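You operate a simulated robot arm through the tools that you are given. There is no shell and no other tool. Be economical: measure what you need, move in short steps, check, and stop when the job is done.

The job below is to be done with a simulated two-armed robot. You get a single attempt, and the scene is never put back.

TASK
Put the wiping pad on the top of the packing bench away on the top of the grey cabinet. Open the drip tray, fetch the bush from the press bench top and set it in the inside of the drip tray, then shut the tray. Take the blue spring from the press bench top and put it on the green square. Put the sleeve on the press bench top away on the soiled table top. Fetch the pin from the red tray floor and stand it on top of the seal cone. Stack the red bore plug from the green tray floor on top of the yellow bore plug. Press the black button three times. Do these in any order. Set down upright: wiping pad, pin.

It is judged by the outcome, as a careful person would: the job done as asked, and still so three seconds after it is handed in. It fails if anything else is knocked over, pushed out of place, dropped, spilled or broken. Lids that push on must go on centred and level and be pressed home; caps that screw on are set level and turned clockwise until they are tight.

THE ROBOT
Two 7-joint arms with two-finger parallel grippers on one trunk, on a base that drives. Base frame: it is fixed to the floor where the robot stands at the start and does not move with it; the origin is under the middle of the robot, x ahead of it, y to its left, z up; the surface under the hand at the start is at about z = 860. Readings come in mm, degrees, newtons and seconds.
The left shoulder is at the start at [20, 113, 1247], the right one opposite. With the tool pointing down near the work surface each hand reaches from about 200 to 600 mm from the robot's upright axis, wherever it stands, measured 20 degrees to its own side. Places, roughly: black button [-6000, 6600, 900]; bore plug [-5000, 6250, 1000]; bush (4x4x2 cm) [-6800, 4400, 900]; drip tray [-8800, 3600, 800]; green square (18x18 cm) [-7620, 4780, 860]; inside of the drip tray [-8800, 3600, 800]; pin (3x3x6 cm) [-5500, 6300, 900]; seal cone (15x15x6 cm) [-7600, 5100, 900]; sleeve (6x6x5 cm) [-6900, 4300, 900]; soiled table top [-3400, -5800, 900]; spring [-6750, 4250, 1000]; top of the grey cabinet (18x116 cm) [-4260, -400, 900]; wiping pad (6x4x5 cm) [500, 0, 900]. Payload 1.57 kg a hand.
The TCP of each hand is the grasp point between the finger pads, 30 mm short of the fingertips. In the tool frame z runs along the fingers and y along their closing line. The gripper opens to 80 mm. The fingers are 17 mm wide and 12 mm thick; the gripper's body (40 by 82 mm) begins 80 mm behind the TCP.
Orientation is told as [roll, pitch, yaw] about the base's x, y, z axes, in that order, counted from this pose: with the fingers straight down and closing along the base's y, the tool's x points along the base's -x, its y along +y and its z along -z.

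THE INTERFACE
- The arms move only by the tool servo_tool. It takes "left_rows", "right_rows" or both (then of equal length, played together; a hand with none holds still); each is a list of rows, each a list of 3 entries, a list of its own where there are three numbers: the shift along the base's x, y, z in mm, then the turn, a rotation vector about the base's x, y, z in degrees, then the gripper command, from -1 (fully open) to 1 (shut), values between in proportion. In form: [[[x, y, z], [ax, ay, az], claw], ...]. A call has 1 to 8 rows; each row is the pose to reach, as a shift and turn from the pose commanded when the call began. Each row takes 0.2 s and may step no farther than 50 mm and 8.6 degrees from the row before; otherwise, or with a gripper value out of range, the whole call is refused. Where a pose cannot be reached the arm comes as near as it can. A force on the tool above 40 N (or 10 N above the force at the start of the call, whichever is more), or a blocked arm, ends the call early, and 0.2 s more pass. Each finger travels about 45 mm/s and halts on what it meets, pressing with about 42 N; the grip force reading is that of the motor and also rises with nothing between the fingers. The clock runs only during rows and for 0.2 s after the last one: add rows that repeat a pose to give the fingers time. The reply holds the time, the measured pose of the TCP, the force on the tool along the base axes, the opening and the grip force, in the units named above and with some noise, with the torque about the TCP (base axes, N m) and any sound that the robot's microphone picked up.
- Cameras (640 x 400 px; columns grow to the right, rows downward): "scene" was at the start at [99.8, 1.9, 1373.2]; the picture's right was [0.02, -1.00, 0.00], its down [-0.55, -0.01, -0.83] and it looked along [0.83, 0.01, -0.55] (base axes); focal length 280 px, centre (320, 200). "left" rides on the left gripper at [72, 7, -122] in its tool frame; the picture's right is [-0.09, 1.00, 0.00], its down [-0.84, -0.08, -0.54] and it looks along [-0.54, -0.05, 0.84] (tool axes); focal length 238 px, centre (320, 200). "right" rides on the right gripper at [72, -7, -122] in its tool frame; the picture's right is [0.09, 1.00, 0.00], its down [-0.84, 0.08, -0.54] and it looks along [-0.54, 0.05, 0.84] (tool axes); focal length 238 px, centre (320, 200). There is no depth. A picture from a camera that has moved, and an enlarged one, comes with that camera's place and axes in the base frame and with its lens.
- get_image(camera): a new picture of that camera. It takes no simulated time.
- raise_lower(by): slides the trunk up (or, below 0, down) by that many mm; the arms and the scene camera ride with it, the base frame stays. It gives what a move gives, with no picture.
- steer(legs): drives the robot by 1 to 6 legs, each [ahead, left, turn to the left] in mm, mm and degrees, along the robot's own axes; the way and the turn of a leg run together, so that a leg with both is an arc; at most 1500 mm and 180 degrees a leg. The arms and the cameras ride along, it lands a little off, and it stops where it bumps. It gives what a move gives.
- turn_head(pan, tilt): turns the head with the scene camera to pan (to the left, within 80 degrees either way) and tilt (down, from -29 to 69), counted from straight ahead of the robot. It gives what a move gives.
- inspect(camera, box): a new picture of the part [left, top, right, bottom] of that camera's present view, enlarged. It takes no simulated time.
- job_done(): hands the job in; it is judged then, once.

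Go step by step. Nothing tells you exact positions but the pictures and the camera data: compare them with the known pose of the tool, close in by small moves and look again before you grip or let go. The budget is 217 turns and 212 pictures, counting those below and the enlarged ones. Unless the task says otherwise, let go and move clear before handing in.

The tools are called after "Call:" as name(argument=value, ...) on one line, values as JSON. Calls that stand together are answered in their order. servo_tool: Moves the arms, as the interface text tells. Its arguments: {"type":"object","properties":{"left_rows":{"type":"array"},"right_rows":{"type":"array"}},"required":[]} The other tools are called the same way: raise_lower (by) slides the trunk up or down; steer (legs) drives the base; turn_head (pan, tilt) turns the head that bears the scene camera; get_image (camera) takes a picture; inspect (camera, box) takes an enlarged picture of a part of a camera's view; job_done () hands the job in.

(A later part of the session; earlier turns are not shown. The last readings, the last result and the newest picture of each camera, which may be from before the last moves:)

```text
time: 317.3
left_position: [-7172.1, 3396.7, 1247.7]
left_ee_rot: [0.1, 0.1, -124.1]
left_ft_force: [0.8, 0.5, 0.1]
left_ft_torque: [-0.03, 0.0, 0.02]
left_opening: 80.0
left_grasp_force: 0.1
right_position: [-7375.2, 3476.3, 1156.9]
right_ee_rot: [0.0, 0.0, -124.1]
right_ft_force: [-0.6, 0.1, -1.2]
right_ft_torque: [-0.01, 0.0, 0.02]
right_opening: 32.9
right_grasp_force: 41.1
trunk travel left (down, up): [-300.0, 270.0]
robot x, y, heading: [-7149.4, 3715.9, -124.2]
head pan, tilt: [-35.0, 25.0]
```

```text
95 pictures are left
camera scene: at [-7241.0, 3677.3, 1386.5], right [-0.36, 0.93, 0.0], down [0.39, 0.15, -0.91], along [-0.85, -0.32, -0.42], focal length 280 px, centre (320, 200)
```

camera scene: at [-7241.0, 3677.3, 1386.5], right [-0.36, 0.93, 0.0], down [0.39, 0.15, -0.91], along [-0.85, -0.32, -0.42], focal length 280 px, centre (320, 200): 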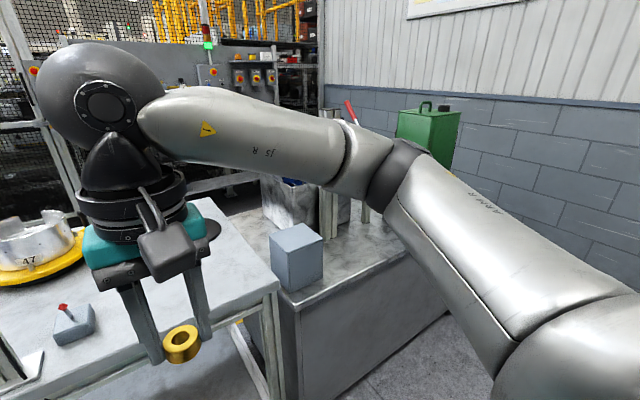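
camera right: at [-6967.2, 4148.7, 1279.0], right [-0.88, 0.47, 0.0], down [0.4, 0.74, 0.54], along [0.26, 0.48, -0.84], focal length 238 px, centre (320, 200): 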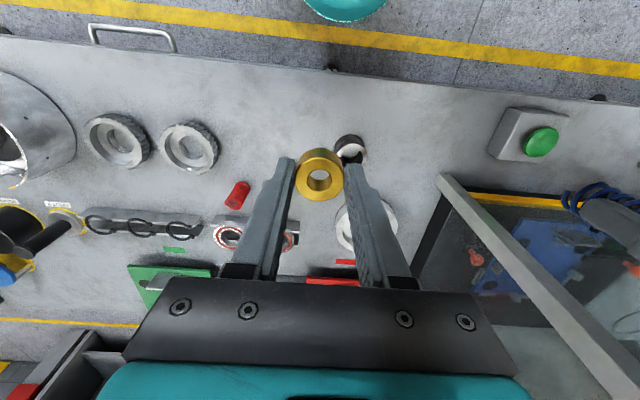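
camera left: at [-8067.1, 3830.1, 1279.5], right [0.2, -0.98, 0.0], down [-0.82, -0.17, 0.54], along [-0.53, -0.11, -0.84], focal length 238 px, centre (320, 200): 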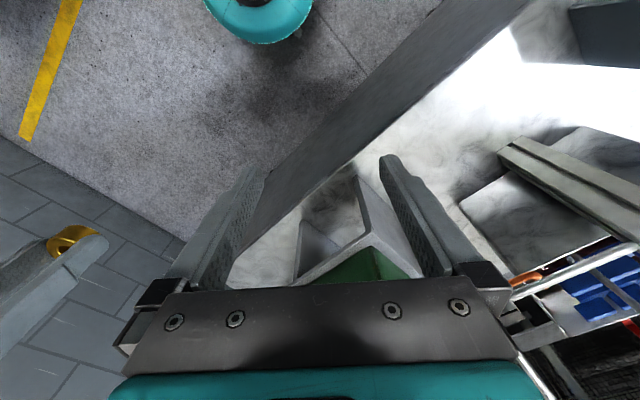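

Call:
steer(legs=[[0, 950, 0], [0, 950, 0]])

Call:
turn_head(pan=0, tilt=20)

Call:
get_image(camera="scene")

Call:
turn_head(pan=-40, tilt=15)

Call:
get_image(camera="scene")

```text
time: 326.8
left_position: [-5606.6, 2329.4, 1248.1]
left_ee_rot: [0.0, 0.1, -124.3]
left_ft_force: [0.0, 0.1, -0.8]
left_ft_torque: [0.0, 0.0, 0.0]
left_opening: 80.0
left_grasp_force: 0.1
right_position: [-5808.9, 2410.0, 1157.7]
right_ee_rot: [0.1, 0.1, -124.3]
right_ft_force: [-0.4, 0.5, -0.5]
right_ft_torque: [0.01, 0.02, -0.01]
right_opening: 32.7
right_grasp_force: 41.4
trunk travel left (down, up): [-300.0, 270.0]
robot x, y, heading: [-5588.1, 2649.9, -124.3]
head pan, tilt: [-35.0, 25.0]
```

```text
time: 327.9
left_position: [-5607.3, 2330.1, 1249.0]
left_ee_rot: [0.1, 0.0, -124.2]
left_ft_force: [-0.5, 0.0, -0.7]
left_ft_torque: [0.01, 0.01, 0.0]
left_opening: 79.9
left_grasp_force: 0.0
right_position: [-5808.7, 2409.7, 1157.7]
right_ee_rot: [-0.1, -0.1, -124.4]
right_ft_force: [-0.2, 0.4, -1.5]
right_ft_torque: [-0.04, -0.02, 0.02]
right_opening: 32.9
right_grasp_force: 41.3
trunk travel left (down, up): [-300.0, 270.0]
robot x, y, heading: [-5584.4, 2652.8, -124.4]
head pan, tilt: [0.0, 20.0]
```

```text
94 pictures are left
camera scene: at [-5640.6, 2566.8, 1394.6], right [-0.83, 0.56, 0.0], down [0.19, 0.28, -0.94], along [-0.53, -0.78, -0.34], focal length 280 px, centre (320, 200)
```

scene: 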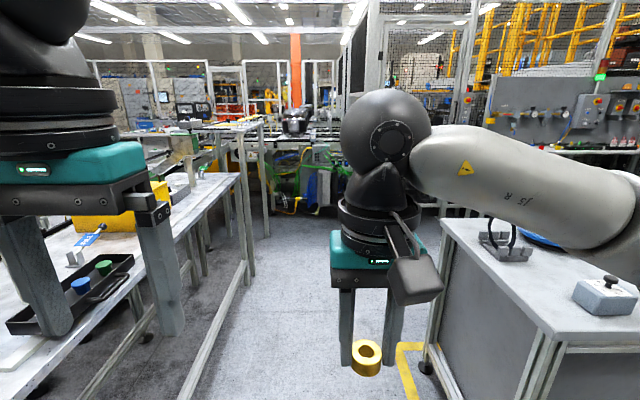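

```text
time: 328.9
left_position: [-5606.8, 2328.2, 1248.1]
left_ee_rot: [0.1, 0.0, -124.2]
left_ft_force: [-0.6, -0.3, -0.2]
left_ft_torque: [-0.04, 0.0, -0.02]
left_opening: 79.9
left_grasp_force: 0.0
right_position: [-5809.3, 2409.6, 1158.3]
right_ee_rot: [0.0, 0.0, -124.2]
right_ft_force: [-0.9, -0.7, 0.0]
right_ft_torque: [-0.03, 0.0, -0.01]
right_opening: 33.1
right_grasp_force: 40.9
trunk travel left (down, up): [-300.0, 270.0]
robot x, y, heading: [-5584.2, 2653.2, -124.3]
head pan, tilt: [-40.0, 15.0]
```

```text
93 pictures are left
camera scene: at [-5677.9, 2618.3, 1402.8], right [-0.27, 0.96, 0.0], down [0.25, 0.07, -0.97], along [-0.93, -0.26, -0.26], focal length 280 px, centre (320, 200)
```

scene: 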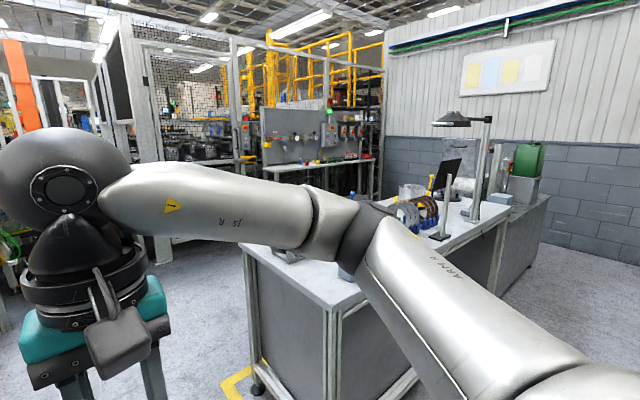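

Call:
steer(legs=[[850, 0, 0.5], [850, 0, 0], [0, 0, 180], [0, 1200, 0], [0, 1200, 0]])

Call:
turn_head(pan=30, tilt=25)

Call:
get_image(camera="scene")

```text
time: 356.3
left_position: [-8494.5, 2920.0, 1247.9]
left_ee_rot: [0.1, 0.1, 55.8]
left_ft_force: [0.0, 0.5, 0.0]
left_ft_torque: [0.0, 0.01, -0.01]
left_opening: 80.2
left_grasp_force: 0.0
right_position: [-8290.8, 2839.5, 1158.2]
right_ee_rot: [0.0, 0.0, 55.8]
right_ft_force: [0.0, -0.4, -0.2]
right_ft_torque: [-0.01, -0.01, 0.01]
right_opening: 32.8
right_grasp_force: 40.7
trunk travel left (down, up): [-300.0, 270.0]
robot x, y, heading: [-8514.3, 2601.2, 55.7]
head pan, tilt: [-40.0, 15.0]
```

```text
time: 357.7
left_position: [-8493.8, 2919.5, 1248.1]
left_ee_rot: [0.2, 0.0, 55.8]
left_ft_force: [0.2, -0.3, 0.1]
left_ft_torque: [0.02, 0.01, 0.01]
left_opening: 80.1
left_grasp_force: 0.0
right_position: [-8290.8, 2840.4, 1157.1]
right_ee_rot: [0.1, -0.1, 55.8]
right_ft_force: [-0.2, 0.4, -1.1]
right_ft_torque: [-0.03, 0.01, -0.02]
right_opening: 32.9
right_grasp_force: 41.2
trunk travel left (down, up): [-300.0, 270.0]
robot x, y, heading: [-8518.2, 2600.0, 55.7]
head pan, tilt: [30.0, 25.0]
```

```text
92 pictures are left
camera scene: at [-8503.0, 2698.4, 1386.6], right [1.0, -0.07, 0.0], down [-0.03, -0.42, -0.91], along [0.07, 0.9, -0.42], focal length 280 px, centre (320, 200)
```

scene: 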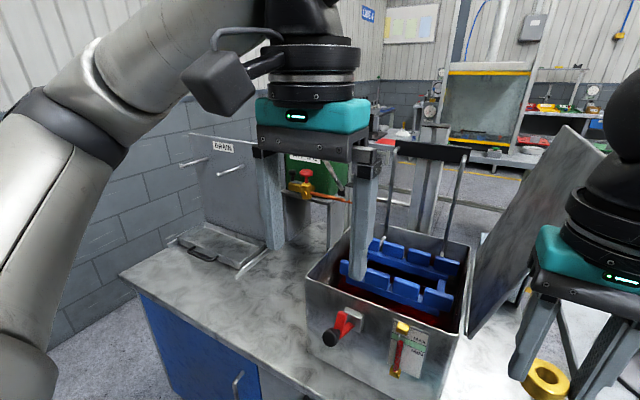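

Call:
inspect(camera="scene", box=[120, 130, 330, 300])

```text
2.35 times, centred on (225, 215) of scene
camera zoom: at [-8503.0, 2698.4, 1386.6], right [1.0, -0.07, 0.0], down [-0.03, -0.42, -0.91], along [0.07, 0.9, -0.42], focal length 658 px, centre (544, 165)
```

zoom: 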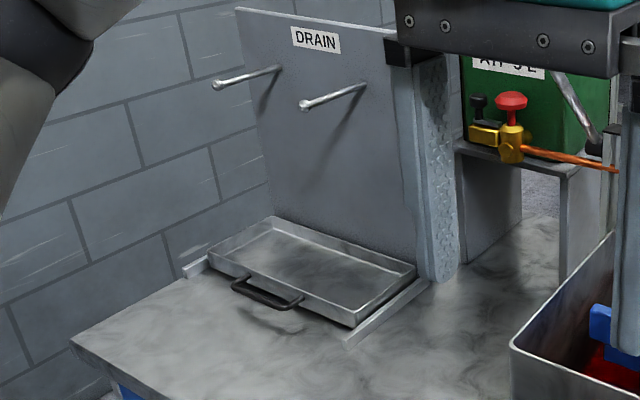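

Call:
steer(legs=[[0, 560, 0.4]])

Call:
turn_head(pan=10, tilt=35)

Call:
get_image(camera="scene")

Call:
get_image(camera="left")

```text
time: 360.9
left_position: [-8958.9, 3231.9, 1247.7]
left_ee_rot: [0.1, -0.1, 56.2]
left_ft_force: [-0.4, 0.0, 0.1]
left_ft_torque: [-0.02, 0.01, 0.0]
left_opening: 80.0
left_grasp_force: 0.1
right_position: [-8755.3, 3153.5, 1157.8]
right_ee_rot: [0.0, -0.1, 56.1]
right_ft_force: [-0.5, 0.4, -0.7]
right_ft_torque: [0.0, 0.0, 0.01]
right_opening: 32.7
right_grasp_force: 41.1
trunk travel left (down, up): [-300.0, 270.0]
robot x, y, heading: [-8976.9, 2912.6, 56.1]
head pan, tilt: [30.0, 25.0]
```

```text
time: 361.7
left_position: [-8958.2, 3231.8, 1249.1]
left_ee_rot: [0.1, 0.0, 56.2]
left_ft_force: [-0.3, 0.6, -0.3]
left_ft_torque: [0.02, -0.01, 0.01]
left_opening: 79.8
left_grasp_force: 0.1
right_position: [-8754.9, 3153.3, 1158.1]
right_ee_rot: [0.1, -0.1, 56.1]
right_ft_force: [-0.1, 0.7, -1.7]
right_ft_torque: [-0.04, -0.01, 0.0]
right_opening: 33.0
right_grasp_force: 40.5
trunk travel left (down, up): [-300.0, 270.0]
robot x, y, heading: [-8978.8, 2912.9, 56.3]
head pan, tilt: [10.0, 35.0]
```

```text
90 pictures are left
camera scene: at [-8936.7, 2999.9, 1370.8], right [0.91, -0.4, 0.0], down [-0.23, -0.52, -0.82], along [0.33, 0.75, -0.57], focal length 280 px, centre (320, 200)
```

scene: 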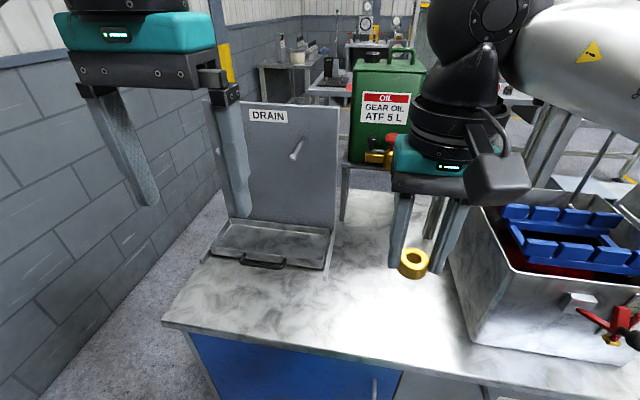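

```text
89 pictures are left
camera left: at [-9002.9, 3176.3, 1369.5], right [-0.78, 0.63, 0.0], down [0.53, 0.65, 0.54], along [0.34, 0.42, -0.84], focal length 238 px, centre (320, 200)
```

left: 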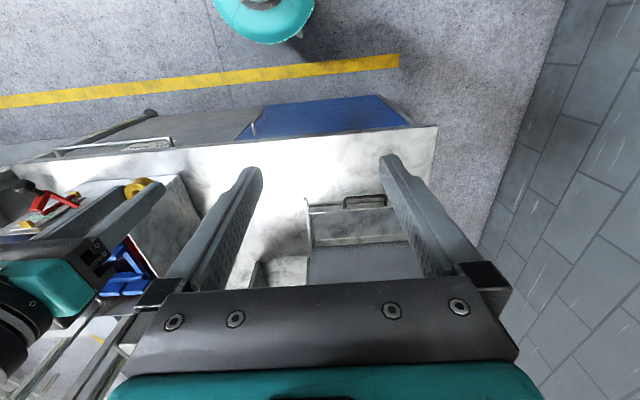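

Call:
steer(legs=[[0, 130, 0], [100, 0, 0]])

Call:
raise_lower(by=-100)

Call:
turn_head(pan=12, tilt=42)

Call:
get_image(camera="scene")

Call:
get_image(camera="left")

```text
time: 363.7
left_position: [-9009.9, 3387.6, 1248.9]
left_ee_rot: [0.2, 0.0, 56.2]
left_ft_force: [-0.9, -0.5, 0.3]
left_ft_torque: [0.01, 0.02, 0.0]
left_opening: 80.0
left_grasp_force: 0.0
right_position: [-8804.9, 3308.4, 1157.0]
right_ee_rot: [-0.1, 0.0, 56.3]
right_ft_force: [0.4, 0.4, -1.2]
right_ft_torque: [-0.04, 0.02, 0.04]
right_opening: 32.6
right_grasp_force: 40.7
trunk travel left (down, up): [-300.0, 270.0]
robot x, y, heading: [-9029.7, 3065.6, 56.1]
head pan, tilt: [10.0, 35.0]
```

```text
time: 365.1
left_position: [-9009.6, 3386.1, 1147.5]
left_ee_rot: [0.1, -0.1, 56.3]
left_ft_force: [0.9, 0.2, 0.2]
left_ft_torque: [0.01, 0.01, -0.01]
left_opening: 79.8
left_grasp_force: 0.0
right_position: [-8806.5, 3307.2, 1056.8]
right_ee_rot: [0.0, 0.0, 56.1]
right_ft_force: [-0.1, 0.2, -0.6]
right_ft_torque: [0.0, 0.01, 0.01]
right_opening: 32.7
right_grasp_force: 41.0
trunk travel left (down, up): [-200.0, 370.0]
robot x, y, heading: [-9029.3, 3063.4, 56.0]
head pan, tilt: [10.0, 35.0]
```

```text
time: 365.8
left_position: [-9009.5, 3386.9, 1146.9]
left_ee_rot: [0.1, -0.1, 56.2]
left_ft_force: [-0.5, -0.1, -0.1]
left_ft_torque: [0.0, 0.0, 0.01]
left_opening: 80.1
left_grasp_force: 0.0
right_position: [-8807.2, 3306.7, 1057.1]
right_ee_rot: [0.0, 0.1, 56.1]
right_ft_force: [-0.8, -0.3, -0.9]
right_ft_torque: [-0.01, -0.01, -0.04]
right_opening: 32.7
right_grasp_force: 40.7
trunk travel left (down, up): [-200.0, 370.0]
robot x, y, heading: [-9029.8, 3063.0, 56.0]
head pan, tilt: [12.0, 42.0]
```

```text
88 pictures are left
camera scene: at [-8992.7, 3151.1, 1260.3], right [0.93, -0.37, 0.0], down [-0.25, -0.62, -0.74], along [0.28, 0.69, -0.67], focal length 280 px, centre (320, 200)
```

scene: 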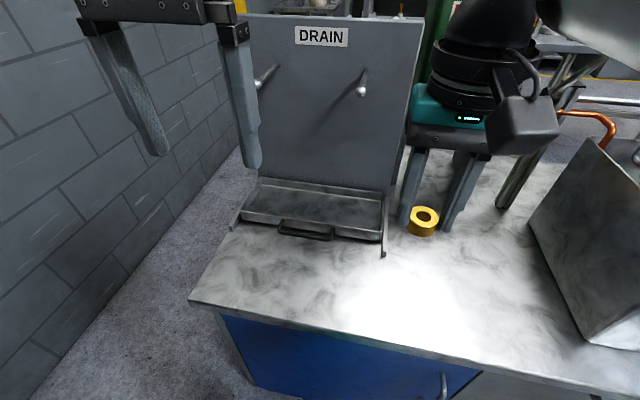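

```text
87 pictures are left
camera left: at [-9054.7, 3330.4, 1269.6], right [-0.78, 0.63, 0.0], down [0.53, 0.65, 0.54], along [0.34, 0.42, -0.84], focal length 238 px, centre (320, 200)
```

left: 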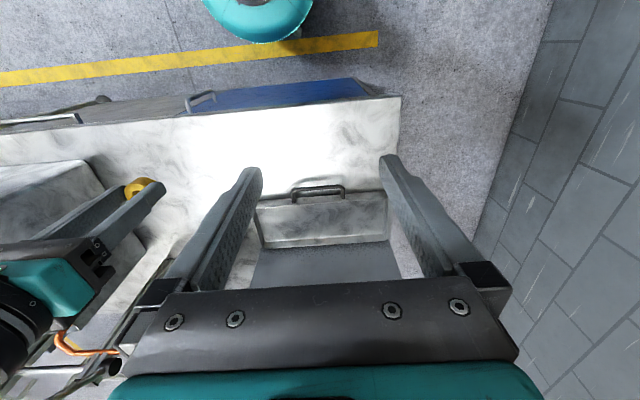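

Call:
inspect(camera="left", box=[230, 160, 410, 280])

Call:
inspect(camera="scene", box=[220, 160, 400, 270])

```text
3.33 times, centred on (320, 220) of left
camera zoom: at [-9054.7, 3330.4, 1269.6], right [-0.78, 0.63, 0.0], down [0.53, 0.65, 0.54], along [0.34, 0.42, -0.84], focal length 794 px, centre (320, 133)
```

zoom: 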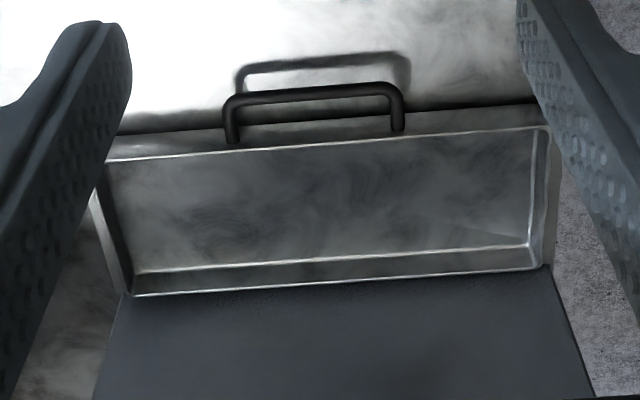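

```text
3.56 times, centred on (310, 215) of scene
camera zoom: at [-8992.7, 3151.1, 1260.3], right [0.93, -0.37, 0.0], down [-0.25, -0.62, -0.74], along [0.28, 0.69, -0.67], focal length 995 px, centre (356, 147)
```

zoom: 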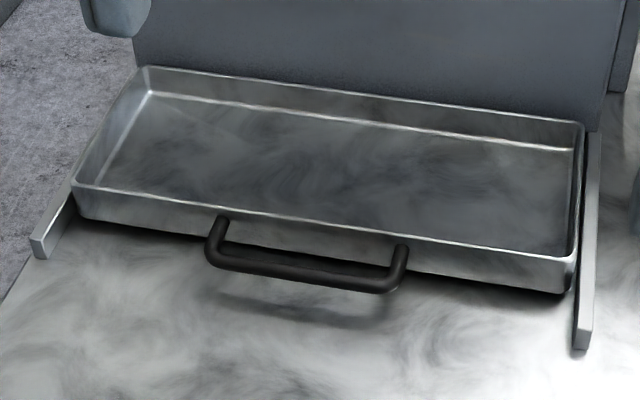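

Call:
servo_tool(left_rows=[[[20, 23, -25], [0, 0, 0], 1], [[40, 46, -50], [0, 0, 0], 1], [[60, 69, -75], [0, 0, 0], 1], [[80, 92, -100], [0, 0, 0], 1], [[100, 115, -125], [0, 0, 0], 1], [[120, 138, -150], [0, 0, 0], 1], [[138, 155, -180], [0, 0, 0], 1], [[138, 155, -190], [0, 0, 0], 1]])

Call:
get_image(camera="left")

Call:
inspect(camera="scene", box=[220, 140, 400, 270])

```text
time: 367.6
left_position: [-8873.1, 3541.5, 957.7]
left_ee_rot: [0.1, -0.1, 56.2]
left_ft_force: [-0.3, -0.2, -0.1]
left_ft_torque: [0.03, -0.02, 0.03]
left_opening: 0.0
left_grasp_force: 21.1
right_position: [-8807.6, 3307.3, 1057.8]
right_ee_rot: [0.0, 0.0, 56.2]
right_ft_force: [-1.4, 0.3, -0.9]
right_ft_torque: [-0.01, 0.01, -0.02]
right_opening: 32.8
right_grasp_force: 41.2
trunk travel left (down, up): [-200.0, 370.0]
robot x, y, heading: [-9031.5, 3061.6, 56.2]
head pan, tilt: [12.0, 42.0]
```

```text
84 pictures are left
camera left: at [-8917.5, 3484.9, 1078.9], right [-0.78, 0.63, 0.0], down [0.53, 0.65, 0.54], along [0.34, 0.42, -0.84], focal length 238 px, centre (320, 200)
```

left: 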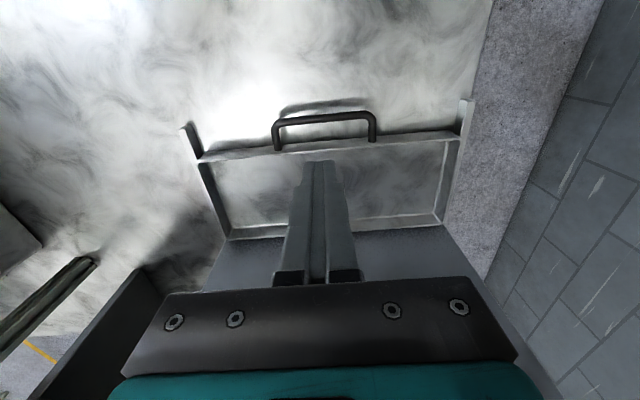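

```text
3.08 times, centred on (310, 205) of scene
camera zoom: at [-8992.8, 3151.1, 1260.3], right [0.93, -0.37, 0.0], down [-0.25, -0.62, -0.74], along [0.28, 0.69, -0.67], focal length 861 px, centre (351, 185)
```

zoom: 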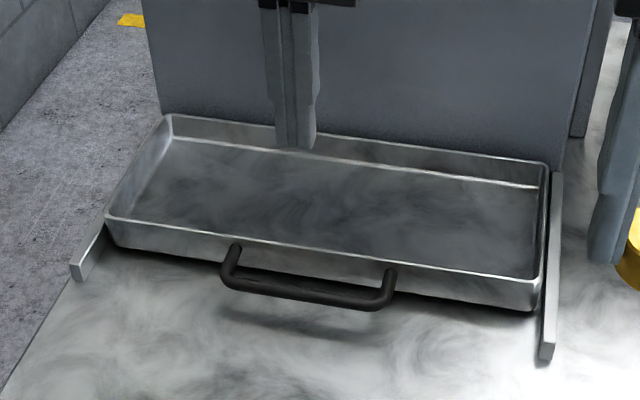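

Call:
servo_tool(left_rows=[[[2, 8, -35], [0, 0, 0], 1], [[4, 15, -70], [0, 0, 0], 1], [[4, 15, -105], [0, 0, 0], 1], [[4, 15, -105], [0, 0, 0], 1]])

Call:
inspect(camera="left", box=[220, 90, 430, 230])

Call:
inspect(camera="scene", box=[250, 180, 370, 270])

```text
time: 368.6
left_position: [-8868.6, 3556.8, 853.5]
left_ee_rot: [0.1, -0.1, 56.1]
left_ft_force: [0.5, -0.2, -0.8]
left_ft_torque: [-0.01, 0.01, -0.03]
left_opening: 0.0
left_grasp_force: 21.2
right_position: [-8806.0, 3308.0, 1057.5]
right_ee_rot: [0.1, 0.0, 56.2]
right_ft_force: [0.1, 0.9, -0.5]
right_ft_torque: [-0.05, -0.01, 0.01]
right_opening: 32.9
right_grasp_force: 40.8
trunk travel left (down, up): [-200.0, 370.0]
robot x, y, heading: [-9031.4, 3064.2, 56.1]
head pan, tilt: [12.0, 42.0]
```

```text
2.86 times, centred on (325, 160) of left
camera zoom: at [-8913.2, 3500.7, 974.7], right [-0.78, 0.63, 0.0], down [0.53, 0.65, 0.54], along [0.34, 0.42, -0.84], focal length 681 px, centre (306, 314)
```

zoom: 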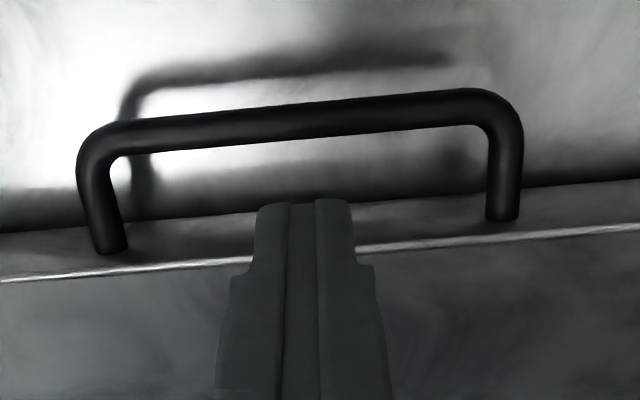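

```text
4.44 times, centred on (310, 225) of scene
camera zoom: at [-8992.7, 3151.1, 1260.3], right [0.93, -0.37, 0.0], down [-0.25, -0.62, -0.74], along [0.28, 0.69, -0.67], focal length 1244 px, centre (364, 89)
```

zoom: 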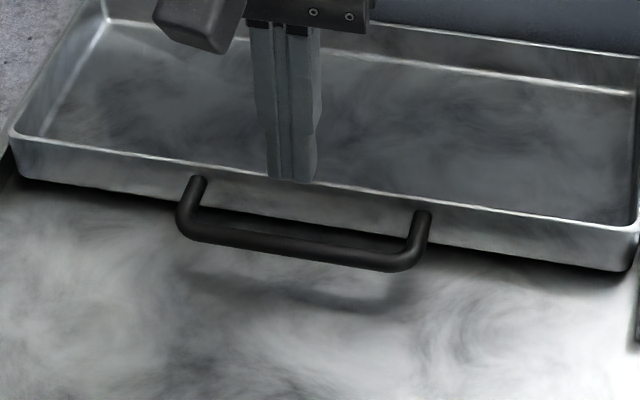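

Call:
servo_tool(left_rows=[[[0, 0, -15], [0, 0, 0], 1], [[0, 0, -27], [0, 0, 0], 1], [[0, 0, -36], [0, 0, 0], 1], [[0, 0, -36], [0, 0, 0], 1]])

Call:
inspect(camera="left", box=[220, 90, 430, 230])

Call:
inspect(camera="scene", box=[250, 180, 370, 270])

```text
time: 369.6
left_position: [-8868.4, 3556.5, 815.7]
left_ee_rot: [0.2, 0.1, 56.2]
left_ft_force: [-0.3, 0.0, 0.2]
left_ft_torque: [-0.03, 0.02, -0.01]
left_opening: 0.0
left_grasp_force: 21.4
right_position: [-8805.9, 3308.0, 1057.8]
right_ee_rot: [0.0, 0.0, 56.2]
right_ft_force: [-0.3, -0.4, -0.5]
right_ft_torque: [-0.02, -0.01, -0.01]
right_opening: 33.0
right_grasp_force: 40.7
trunk travel left (down, up): [-200.0, 370.0]
robot x, y, heading: [-9029.4, 3067.0, 56.2]
head pan, tilt: [12.0, 42.0]
```

```text
2.86 times, centred on (325, 160) of left
camera zoom: at [-8912.9, 3500.5, 938.3], right [-0.78, 0.63, 0.0], down [0.53, 0.65, 0.54], along [0.34, 0.42, -0.84], focal length 681 px, centre (306, 314)
```

zoom: 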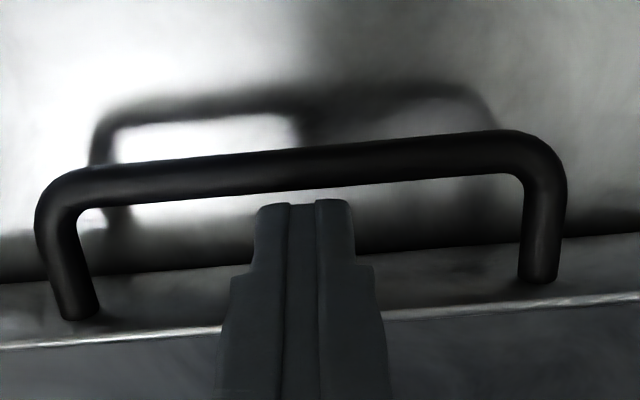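

```text
4.44 times, centred on (310, 225) of scene
camera zoom: at [-8992.7, 3151.1, 1260.3], right [0.93, -0.37, 0.0], down [-0.25, -0.62, -0.74], along [0.28, 0.69, -0.67], focal length 1244 px, centre (364, 89)
```

zoom: 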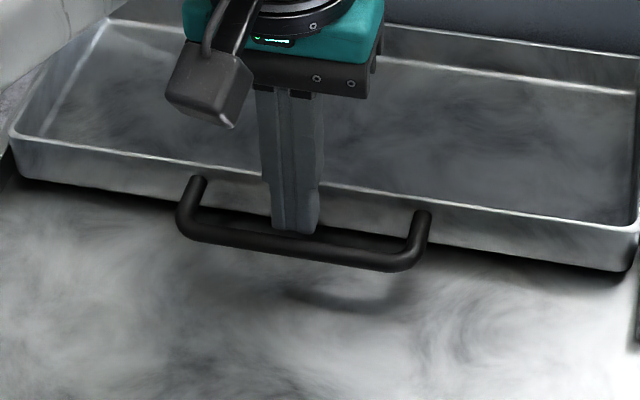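

Call:
servo_tool(left_rows=[[[-6, -8, -2], [0, 0, 0], 1], [[-11, -17, -2], [0, 0, 0], 1], [[-19, -29, -2], [0, 0, 0], 1], [[-28, -41, -2], [0, 0, 0], 1], [[-36, -54, -2], [0, 0, 0], 1]])

Call:
get_image(camera="scene")

```text
time: 370.8
left_position: [-8904.8, 3503.4, 814.8]
left_ee_rot: [0.2, 0.0, 56.2]
left_ft_force: [-0.3, -0.2, 0.3]
left_ft_torque: [0.03, 0.01, -0.02]
left_opening: 0.0
left_grasp_force: 21.0
right_position: [-8807.4, 3307.8, 1057.1]
right_ee_rot: [0.0, 0.1, 56.2]
right_ft_force: [0.7, -0.1, -0.5]
right_ft_torque: [0.02, 0.0, 0.05]
right_opening: 32.7
right_grasp_force: 40.5
trunk travel left (down, up): [-200.0, 370.0]
robot x, y, heading: [-9027.4, 3065.9, 56.1]
head pan, tilt: [12.0, 42.0]
```

```text
78 pictures are left
camera scene: at [-8992.8, 3151.1, 1260.3], right [0.93, -0.37, 0.0], down [-0.25, -0.62, -0.74], along [0.28, 0.69, -0.67], focal length 280 px, centre (320, 200)
```

scene: 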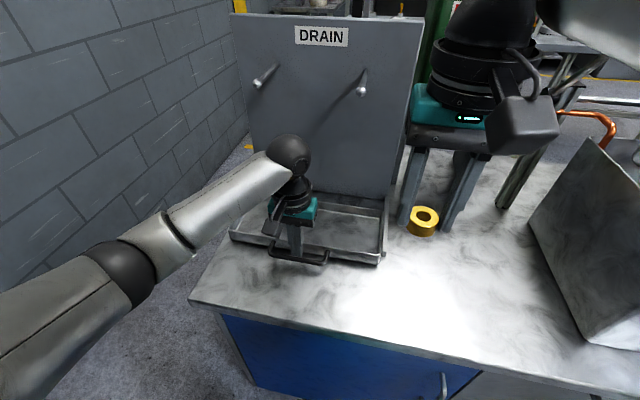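

Call:
servo_tool(left_rows=[[[-7, -10, 0], [0, 0, 0], 1], [[-14, -21, 0], [0, 0, 0], 1], [[-21, -31, 0], [0, 0, 0], 1], [[-28, -42, 0], [0, 0, 0], 1], [[-35, -52, 0], [0, 0, 0], 1], [[-42, -62, 0], [0, 0, 0], 1]])

Call:
get_image(camera="scene")

```text
time: 372.1
left_position: [-8947.2, 3440.4, 816.0]
left_ee_rot: [0.1, 0.0, 56.2]
left_ft_force: [0.0, 0.8, 0.4]
left_ft_torque: [0.0, 0.01, 0.0]
left_opening: 0.2
left_grasp_force: 21.3
right_position: [-8805.6, 3308.1, 1057.8]
right_ee_rot: [0.0, 0.0, 56.3]
right_ft_force: [-0.4, -0.2, -1.4]
right_ft_torque: [-0.02, 0.05, 0.01]
right_opening: 32.8
right_grasp_force: 41.3
trunk travel left (down, up): [-200.0, 370.0]
robot x, y, heading: [-9028.3, 3066.4, 56.0]
head pan, tilt: [12.0, 42.0]
```

```text
77 pictures are left
camera scene: at [-8992.8, 3151.1, 1260.3], right [0.93, -0.37, 0.0], down [-0.25, -0.62, -0.74], along [0.28, 0.69, -0.67], focal length 280 px, centre (320, 200)
```

scene: 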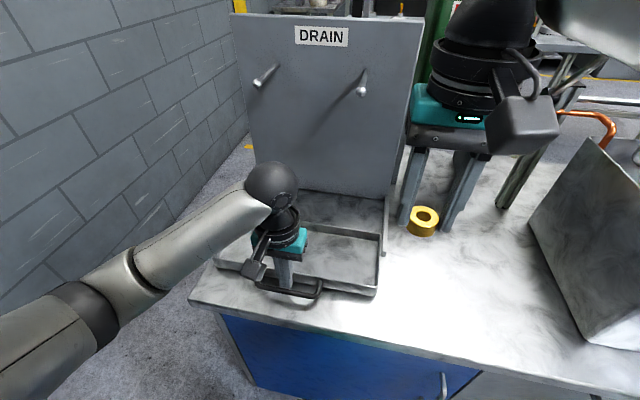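

Call:
servo_tool(left_rows=[[[-5, -7, 0], [0, 0, 0], 1], [[-10, -14, 0], [0, 0, 0], 1], [[-15, -22, 0], [0, 0, 0], 1], [[-20, -29, 0], [0, 0, 0], 1]])

Call:
get_image(camera="scene")

```text
time: 373.1
left_position: [-8958.7, 3422.3, 819.5]
left_ee_rot: [-0.1, -2.0, 57.1]
left_ft_force: [4.9, 7.2, 4.2]
left_ft_torque: [0.3, -0.08, 0.06]
left_opening: 0.2
left_grasp_force: 21.1
right_position: [-8805.7, 3307.8, 1057.6]
right_ee_rot: [0.0, 0.0, 56.1]
right_ft_force: [-0.1, -0.5, -0.6]
right_ft_torque: [0.02, 0.0, -0.05]
right_opening: 33.0
right_grasp_force: 41.0
trunk travel left (down, up): [-200.0, 370.0]
robot x, y, heading: [-9031.0, 3066.8, 56.1]
head pan, tilt: [12.0, 42.0]
stopped in row 4 (left hand): the force on the tool passed its limit at 48 N (the readings are from after the stop); the commanded pose is now the measured one
```

```text
76 pictures are left
camera scene: at [-8992.6, 3151.3, 1260.5], right [0.93, -0.37, 0.0], down [-0.25, -0.62, -0.74], along [0.28, 0.69, -0.67], focal length 280 px, centre (320, 200)
```

scene: 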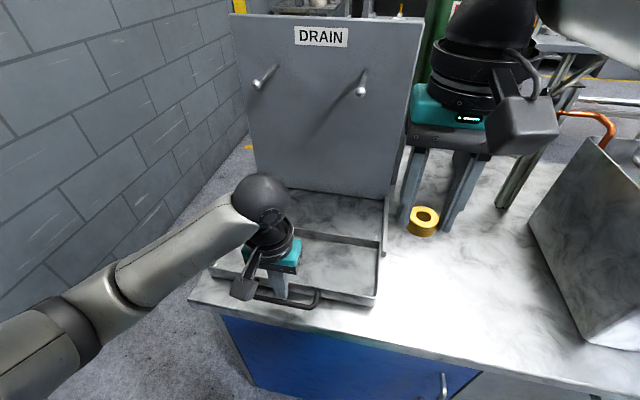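

Call:
servo_tool(left_rows=[[[4, 6, 0], [0, 0, 0], 1], [[4, 6, 0], [0, 2, -1], 1], [[4, 6, 40], [0, 2, -1], 1], [[4, 6, 85], [0, 2, -1], 1], [[-15, 6, 125], [0, 2, -1], 1], [[-40, 0, 165], [0, 2, -1], 1], [[-70, -5, 200], [0, 2, -1], 1], [[-100, -20, 230], [0, 2, -1], 1]])

Call:
get_image(camera="scene")

Call:
get_image(camera="right")

```text
time: 374.9
left_position: [-9060.6, 3399.2, 1049.0]
left_ee_rot: [1.5, -0.4, 55.8]
left_ft_force: [0.8, -0.2, 0.0]
left_ft_torque: [0.01, -0.01, 0.01]
left_opening: 0.0
left_grasp_force: 21.4
right_position: [-8805.9, 3307.9, 1057.7]
right_ee_rot: [0.0, -0.2, 56.1]
right_ft_force: [-0.3, 0.0, -0.7]
right_ft_torque: [0.01, 0.0, 0.03]
right_opening: 33.0
right_grasp_force: 40.5
trunk travel left (down, up): [-200.0, 370.0]
robot x, y, heading: [-9034.8, 3065.7, 56.1]
head pan, tilt: [12.0, 42.0]
```

```text
75 pictures are left
camera scene: at [-8992.6, 3151.2, 1260.3], right [0.93, -0.37, 0.0], down [-0.25, -0.62, -0.74], along [0.28, 0.69, -0.67], focal length 280 px, centre (320, 200)
```

scene: 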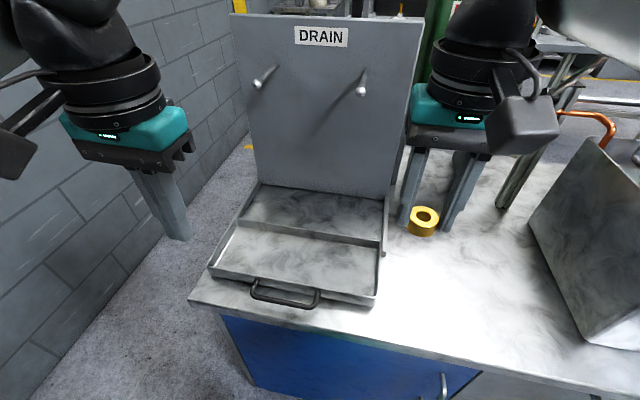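

```text
74 pictures are left
camera right: at [-8841.8, 3244.4, 1178.7], right [-0.88, 0.48, 0.0], down [0.4, 0.74, 0.54], along [0.26, 0.48, -0.84], focal length 238 px, centre (320, 200)
```

right: 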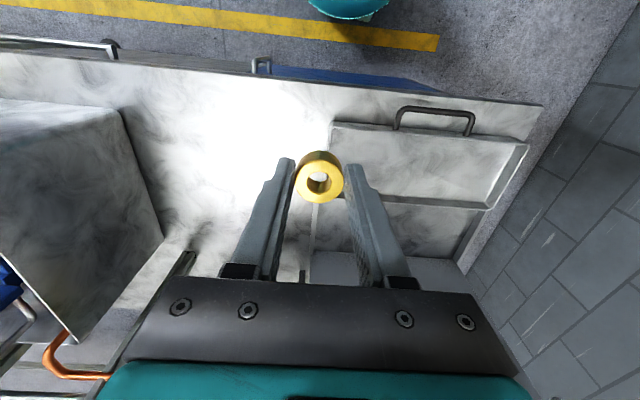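

Call:
steer(legs=[[0, 130, 0]])

Call:
servo_tool(right_rows=[[[2, 20, -40], [0, 0, 0], 1], [[4, 40, -80], [0, 0, 0], 1], [[6, 60, -115], [0, 0, 0], 1], [[8, 80, -145], [0, 0, 0], 1], [[10, 97, -165], [0, 0, 0], 1], [[10, 97, -165], [0, 0, 0], 1]])

Call:
get_image(camera="right")

Call:
get_image(camera="scene")

```text
time: 376.2
left_position: [-9167.8, 3471.4, 1049.3]
left_ee_rot: [1.6, -0.4, 55.8]
left_ft_force: [0.0, 0.0, -0.2]
left_ft_torque: [-0.02, -0.01, -0.01]
left_opening: 0.0
left_grasp_force: 21.1
right_position: [-8914.3, 3381.6, 1057.8]
right_ee_rot: [0.0, 0.0, 56.2]
right_ft_force: [0.2, 0.0, -0.9]
right_ft_torque: [0.0, -0.01, 0.0]
right_opening: 32.8
right_grasp_force: 40.5
trunk travel left (down, up): [-200.0, 370.0]
robot x, y, heading: [-9136.8, 3137.9, 56.4]
head pan, tilt: [12.0, 42.0]
```

```text
time: 377.6
left_position: [-9166.1, 3472.9, 1049.1]
left_ee_rot: [1.6, -0.4, 55.9]
left_ft_force: [-0.1, -0.3, -0.4]
left_ft_torque: [-0.02, 0.0, -0.03]
left_opening: 0.1
left_grasp_force: 21.2
right_position: [-8901.6, 3478.4, 891.3]
right_ee_rot: [-0.1, -0.1, 56.0]
right_ft_force: [-0.9, -0.1, -1.3]
right_ft_torque: [-0.03, -0.01, -0.02]
right_opening: 32.4
right_grasp_force: 41.1
trunk travel left (down, up): [-200.0, 370.0]
robot x, y, heading: [-9138.3, 3134.9, 56.2]
head pan, tilt: [12.0, 42.0]
```

```text
73 pictures are left
camera right: at [-8939.2, 3414.0, 1013.0], right [-0.88, 0.48, 0.0], down [0.4, 0.74, 0.54], along [0.26, 0.48, -0.84], focal length 238 px, centre (320, 200)
```

right: 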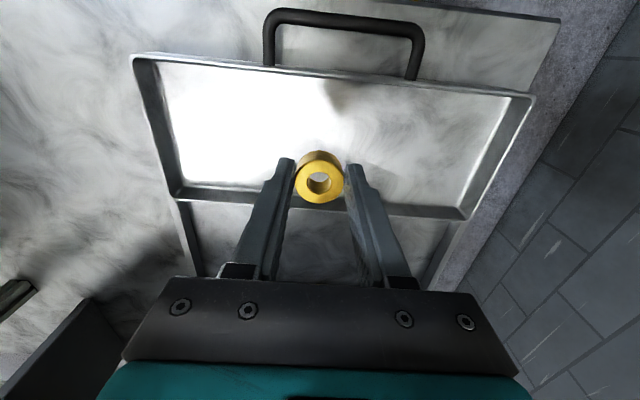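

```text
72 pictures are left
camera scene: at [-9099.8, 3223.8, 1260.3], right [0.93, -0.37, 0.0], down [-0.25, -0.62, -0.74], along [0.28, 0.69, -0.67], focal length 280 px, centre (320, 200)
```

scene: 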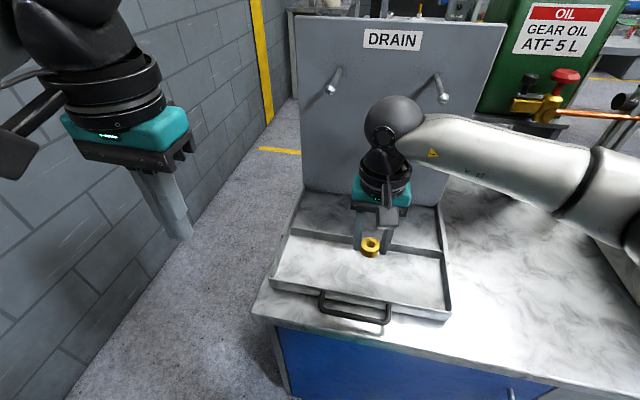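

Call:
servo_tool(right_rows=[[[0, 0, -30], [0, 0, 0], 1], [[0, 0, -50], [0, 0, 0], 1], [[0, 0, -56], [0, 0, 0], 1], [[0, 0, -60], [0, 0, 0], 1], [[0, 0, -62], [0, 0, 0], 1], [[0, 0, -64], [0, 0, 0], 1]])

Call:
get_image(camera="right")

Call:
inspect(camera="scene", box=[270, 180, 460, 330])

```text
time: 379.0
left_position: [-9167.1, 3472.3, 1048.8]
left_ee_rot: [1.6, -0.4, 55.8]
left_ft_force: [0.3, 0.8, 1.1]
left_ft_torque: [0.01, 0.0, -0.02]
left_opening: 0.3
left_grasp_force: 21.2
right_position: [-8904.7, 3477.2, 828.7]
right_ee_rot: [0.0, 0.1, 56.1]
right_ft_force: [-0.3, 0.4, -0.5]
right_ft_torque: [0.02, -0.01, 0.02]
right_opening: 32.8
right_grasp_force: 41.4
trunk travel left (down, up): [-200.0, 370.0]
robot x, y, heading: [-9138.2, 3136.4, 56.2]
head pan, tilt: [12.0, 42.0]
```

```text
71 pictures are left
camera right: at [-8939.1, 3413.9, 949.1], right [-0.88, 0.48, 0.0], down [0.4, 0.74, 0.54], along [0.26, 0.48, -0.84], focal length 238 px, centre (320, 200)
```

right: 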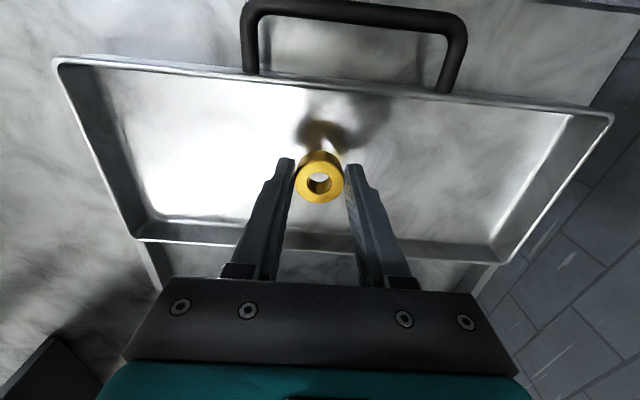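

```text
2.67 times, centred on (365, 255) of scene
camera zoom: at [-9099.8, 3223.9, 1260.3], right [0.93, -0.37, 0.0], down [-0.25, -0.62, -0.74], along [0.28, 0.69, -0.67], focal length 746 px, centre (200, 53)
```

zoom: 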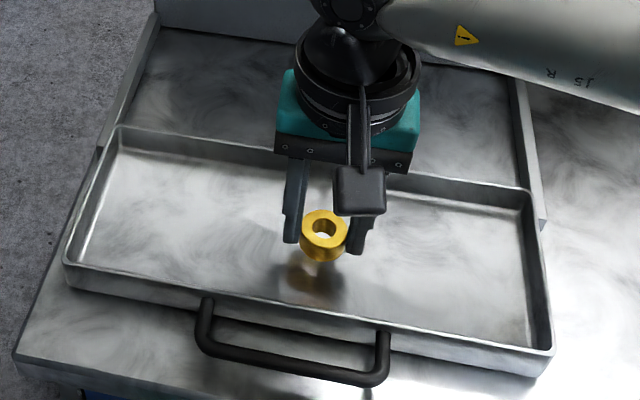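

Call:
servo_tool(right_rows=[[[0, 0, -5], [0, 0, 0], 1], [[0, 0, -9], [0, 0, 0], 1], [[0, 0, -12], [0, 0, 0], 1], [[0, 0, -14], [0, 0, 0], 1], [[0, 0, -15], [0, 0, 0], 1]])

Call:
inspect(camera="scene", box=[270, 180, 460, 330])

```text
time: 380.2
left_position: [-9167.3, 3471.7, 1048.6]
left_ee_rot: [1.5, -0.5, 55.7]
left_ft_force: [0.2, -0.4, 0.4]
left_ft_torque: [-0.02, -0.03, 0.0]
left_opening: 0.0
left_grasp_force: 21.4
right_position: [-8903.5, 3478.0, 812.5]
right_ee_rot: [0.1, 0.0, 56.1]
right_ft_force: [-1.1, -0.8, -0.8]
right_ft_torque: [-0.06, -0.03, -0.01]
right_opening: 32.5
right_grasp_force: 40.5
trunk travel left (down, up): [-200.0, 370.0]
robot x, y, heading: [-9136.4, 3136.7, 56.2]
head pan, tilt: [12.0, 42.0]
```

```text
2.67 times, centred on (365, 255) of scene
camera zoom: at [-9099.8, 3223.9, 1260.3], right [0.93, -0.37, 0.0], down [-0.25, -0.62, -0.74], along [0.28, 0.69, -0.67], focal length 746 px, centre (200, 53)
```

zoom: 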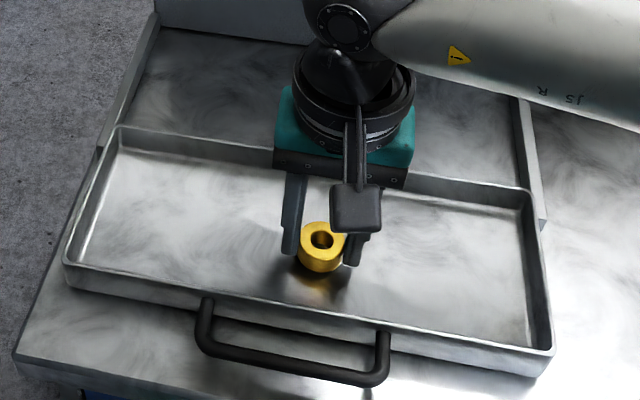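

Call:
servo_tool(right_rows=[[[0, 0, -2], [0, 0, 0], 1], [[0, 0, -4], [0, 0, 0], 1], [[0, 0, -6], [0, 0, 0], 1], [[0, 0, -7], [0, 0, 0], 1]])

Call:
inspect(camera="scene", box=[320, 220, 420, 300])

```text
time: 381.2
left_position: [-9167.2, 3471.9, 1050.6]
left_ee_rot: [1.5, -0.4, 55.8]
left_ft_force: [-0.7, 0.4, 0.3]
left_ft_torque: [0.01, -0.01, -0.05]
left_opening: 0.0
left_grasp_force: 21.4
right_position: [-8901.9, 3478.6, 809.0]
right_ee_rot: [0.1, -0.3, 56.2]
right_ft_force: [3.6, -3.3, 23.2]
right_ft_torque: [-0.27, -0.17, -0.01]
right_opening: 32.9
right_grasp_force: 40.6
trunk travel left (down, up): [-200.0, 370.0]
robot x, y, heading: [-9137.2, 3135.5, 56.3]
head pan, tilt: [12.0, 42.0]
```

```text
5.00 times, centred on (370, 260) of scene
camera zoom: at [-9100.2, 3222.5, 1260.7], right [0.93, -0.37, 0.0], down [-0.25, -0.62, -0.74], along [0.28, 0.69, -0.67], focal length 1399 px, centre (70, -100)
```

zoom: 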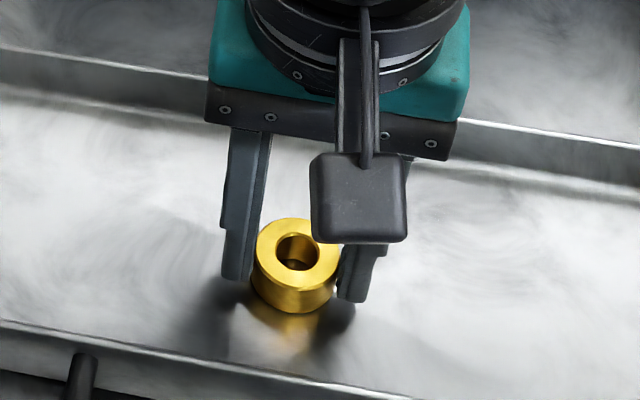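

Call:
servo_tool(right_rows=[[[0, 0, 2], [0, 0, 0], 0.9], [[0, 0, 2], [0, 0, 0], 0], [[0, 0, 2], [0, 0, 0], -0.6], [[0, 0, 2], [0, 0, 0], -0.6], [[0, 0, 40], [0, 0, 0], -0.6], [[0, 0, 85], [0, 0, 0], -0.6], [[0, -20, 125], [0, 0, 0], -0.6], [[10, -50, 160], [0, 0, 0], -0.6]])

Call:
servo_tool(right_rows=[[[20, -35, 20], [0, 0, 0], -1], [[40, -70, 40], [0, 0, 0], -1], [[60, -105, 60], [0, 0, 0], -1]])

Call:
get_image(camera="scene")

```text
time: 383.0
left_position: [-9167.1, 3471.7, 1049.9]
left_ee_rot: [1.5, -0.6, 55.8]
left_ft_force: [0.3, -1.0, 0.0]
left_ft_torque: [0.0, 0.0, 0.0]
left_opening: 0.0
left_grasp_force: 21.3
right_position: [-8895.1, 3427.0, 966.6]
right_ee_rot: [0.0, 0.0, 56.1]
right_ft_force: [0.4, 0.3, -0.3]
right_ft_torque: [0.01, -0.02, -0.01]
right_opening: 64.1
right_grasp_force: 0.0
trunk travel left (down, up): [-200.0, 370.0]
robot x, y, heading: [-9137.8, 3136.4, 55.9]
head pan, tilt: [12.0, 42.0]
```

```text
time: 383.8
left_position: [-9166.8, 3471.2, 1050.2]
left_ee_rot: [1.5, -0.5, 55.8]
left_ft_force: [0.4, 0.1, -0.9]
left_ft_torque: [0.02, -0.01, 0.01]
left_opening: 0.0
left_grasp_force: 21.6
right_position: [-8832.5, 3323.5, 1027.4]
right_ee_rot: [0.0, 0.0, 56.1]
right_ft_force: [-0.4, 0.3, -0.2]
right_ft_torque: [-0.03, 0.05, 0.0]
right_opening: 79.9
right_grasp_force: 0.0
trunk travel left (down, up): [-200.0, 370.0]
robot x, y, heading: [-9138.1, 3134.6, 56.2]
head pan, tilt: [12.0, 42.0]
```

```text
67 pictures are left
camera scene: at [-9099.7, 3223.4, 1260.3], right [0.93, -0.37, 0.0], down [-0.25, -0.62, -0.74], along [0.28, 0.69, -0.67], focal length 280 px, centre (320, 200)
```

scene: 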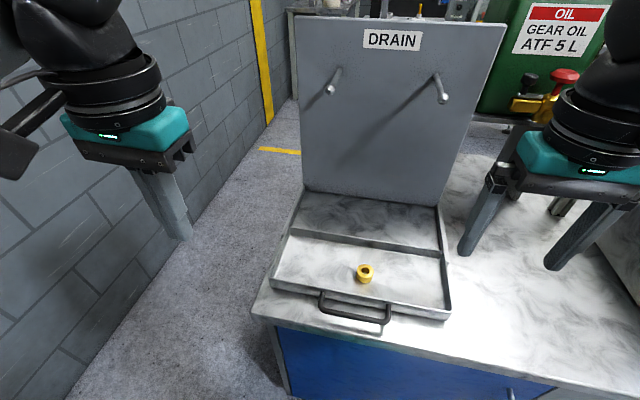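

Call:
servo_tool(left_rows=[[[37, -17, -10], [0, 0, 0], 1], [[74, -36, -20], [0, 0, 0], 1], [[111, -55, -30], [0, 0, 0], 1], [[148, -74, -50], [0, 0, 0], 1], [[180, -92, -80], [0, 0, 0], 1], [[180, -92, -120], [0, 0, 0], 1], [[180, -92, -160], [0, 0, 0], 1], [[180, -92, -165], [0, 0, 0], 1]])

Call:
get_image(camera="left")

Call:
get_image(camera="scene")

```text
time: 385.6
left_position: [-8986.0, 3379.4, 882.8]
left_ee_rot: [1.5, -0.5, 55.8]
left_ft_force: [0.1, 0.7, 0.2]
left_ft_torque: [0.01, -0.01, -0.01]
left_opening: 0.0
left_grasp_force: 21.0
right_position: [-8833.6, 3322.8, 1026.0]
right_ee_rot: [0.1, 0.1, 56.0]
right_ft_force: [-0.7, -0.2, 0.6]
right_ft_torque: [-0.02, 0.0, -0.01]
right_opening: 79.8
right_grasp_force: 0.0
trunk travel left (down, up): [-200.0, 370.0]
robot x, y, heading: [-9135.6, 3137.4, 56.0]
head pan, tilt: [12.0, 42.0]
```

```text
66 pictures are left
camera left: at [-9029.8, 3321.2, 1004.9], right [-0.77, 0.64, 0.03], down [0.54, 0.64, 0.55], along [0.33, 0.44, -0.84], focal length 238 px, centre (320, 200)
```

left: 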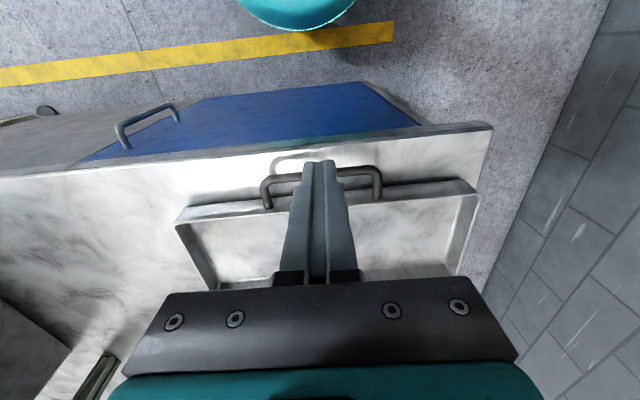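

```text
65 pictures are left
camera scene: at [-9099.8, 3223.8, 1260.3], right [0.93, -0.37, 0.0], down [-0.25, -0.62, -0.74], along [0.28, 0.69, -0.67], focal length 280 px, centre (320, 200)
```

scene: 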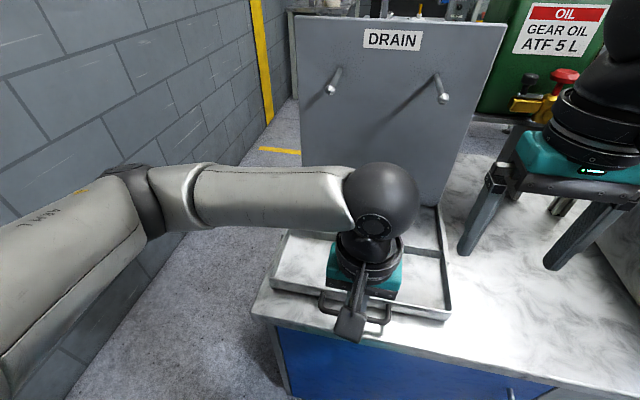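

Call:
servo_tool(left_rows=[[[0, 0, -30], [0, 0, 0], 1], [[0, 0, -55], [0, 0, 0], 1], [[0, 0, -68], [0, 0, 0], 1], [[5, 8, -68], [0, 0, 0], 1], [[10, 16, -68], [0, 0, 0], 1], [[17, 26, -68], [0, 0, 0], 1], [[24, 37, -68], [0, 0, 0], 1], [[31, 47, -68], [0, 0, 0], 1]])

Call:
get_image(camera="left")

```text
time: 387.4
left_position: [-8955.4, 3427.7, 815.8]
left_ee_rot: [1.5, -0.4, 55.8]
left_ft_force: [-0.3, -0.5, 0.8]
left_ft_torque: [0.02, -0.03, -0.01]
left_opening: 0.4
left_grasp_force: 21.4
right_position: [-8834.0, 3323.6, 1026.7]
right_ee_rot: [0.0, 0.1, 56.2]
right_ft_force: [1.1, 0.3, 0.1]
right_ft_torque: [0.0, 0.0, 0.0]
right_opening: 80.0
right_grasp_force: 0.0
trunk travel left (down, up): [-200.0, 370.0]
robot x, y, heading: [-9135.3, 3141.0, 56.2]
head pan, tilt: [12.0, 42.0]
```

```text
64 pictures are left
camera left: at [-8998.5, 3368.9, 937.1], right [-0.77, 0.64, 0.03], down [0.54, 0.64, 0.55], along [0.33, 0.44, -0.84], focal length 238 px, centre (320, 200)
```

left: 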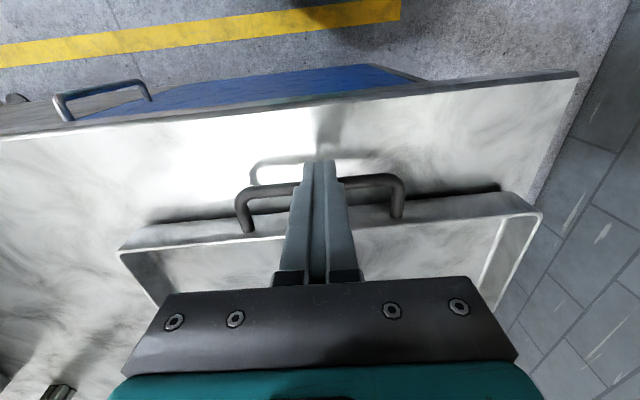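

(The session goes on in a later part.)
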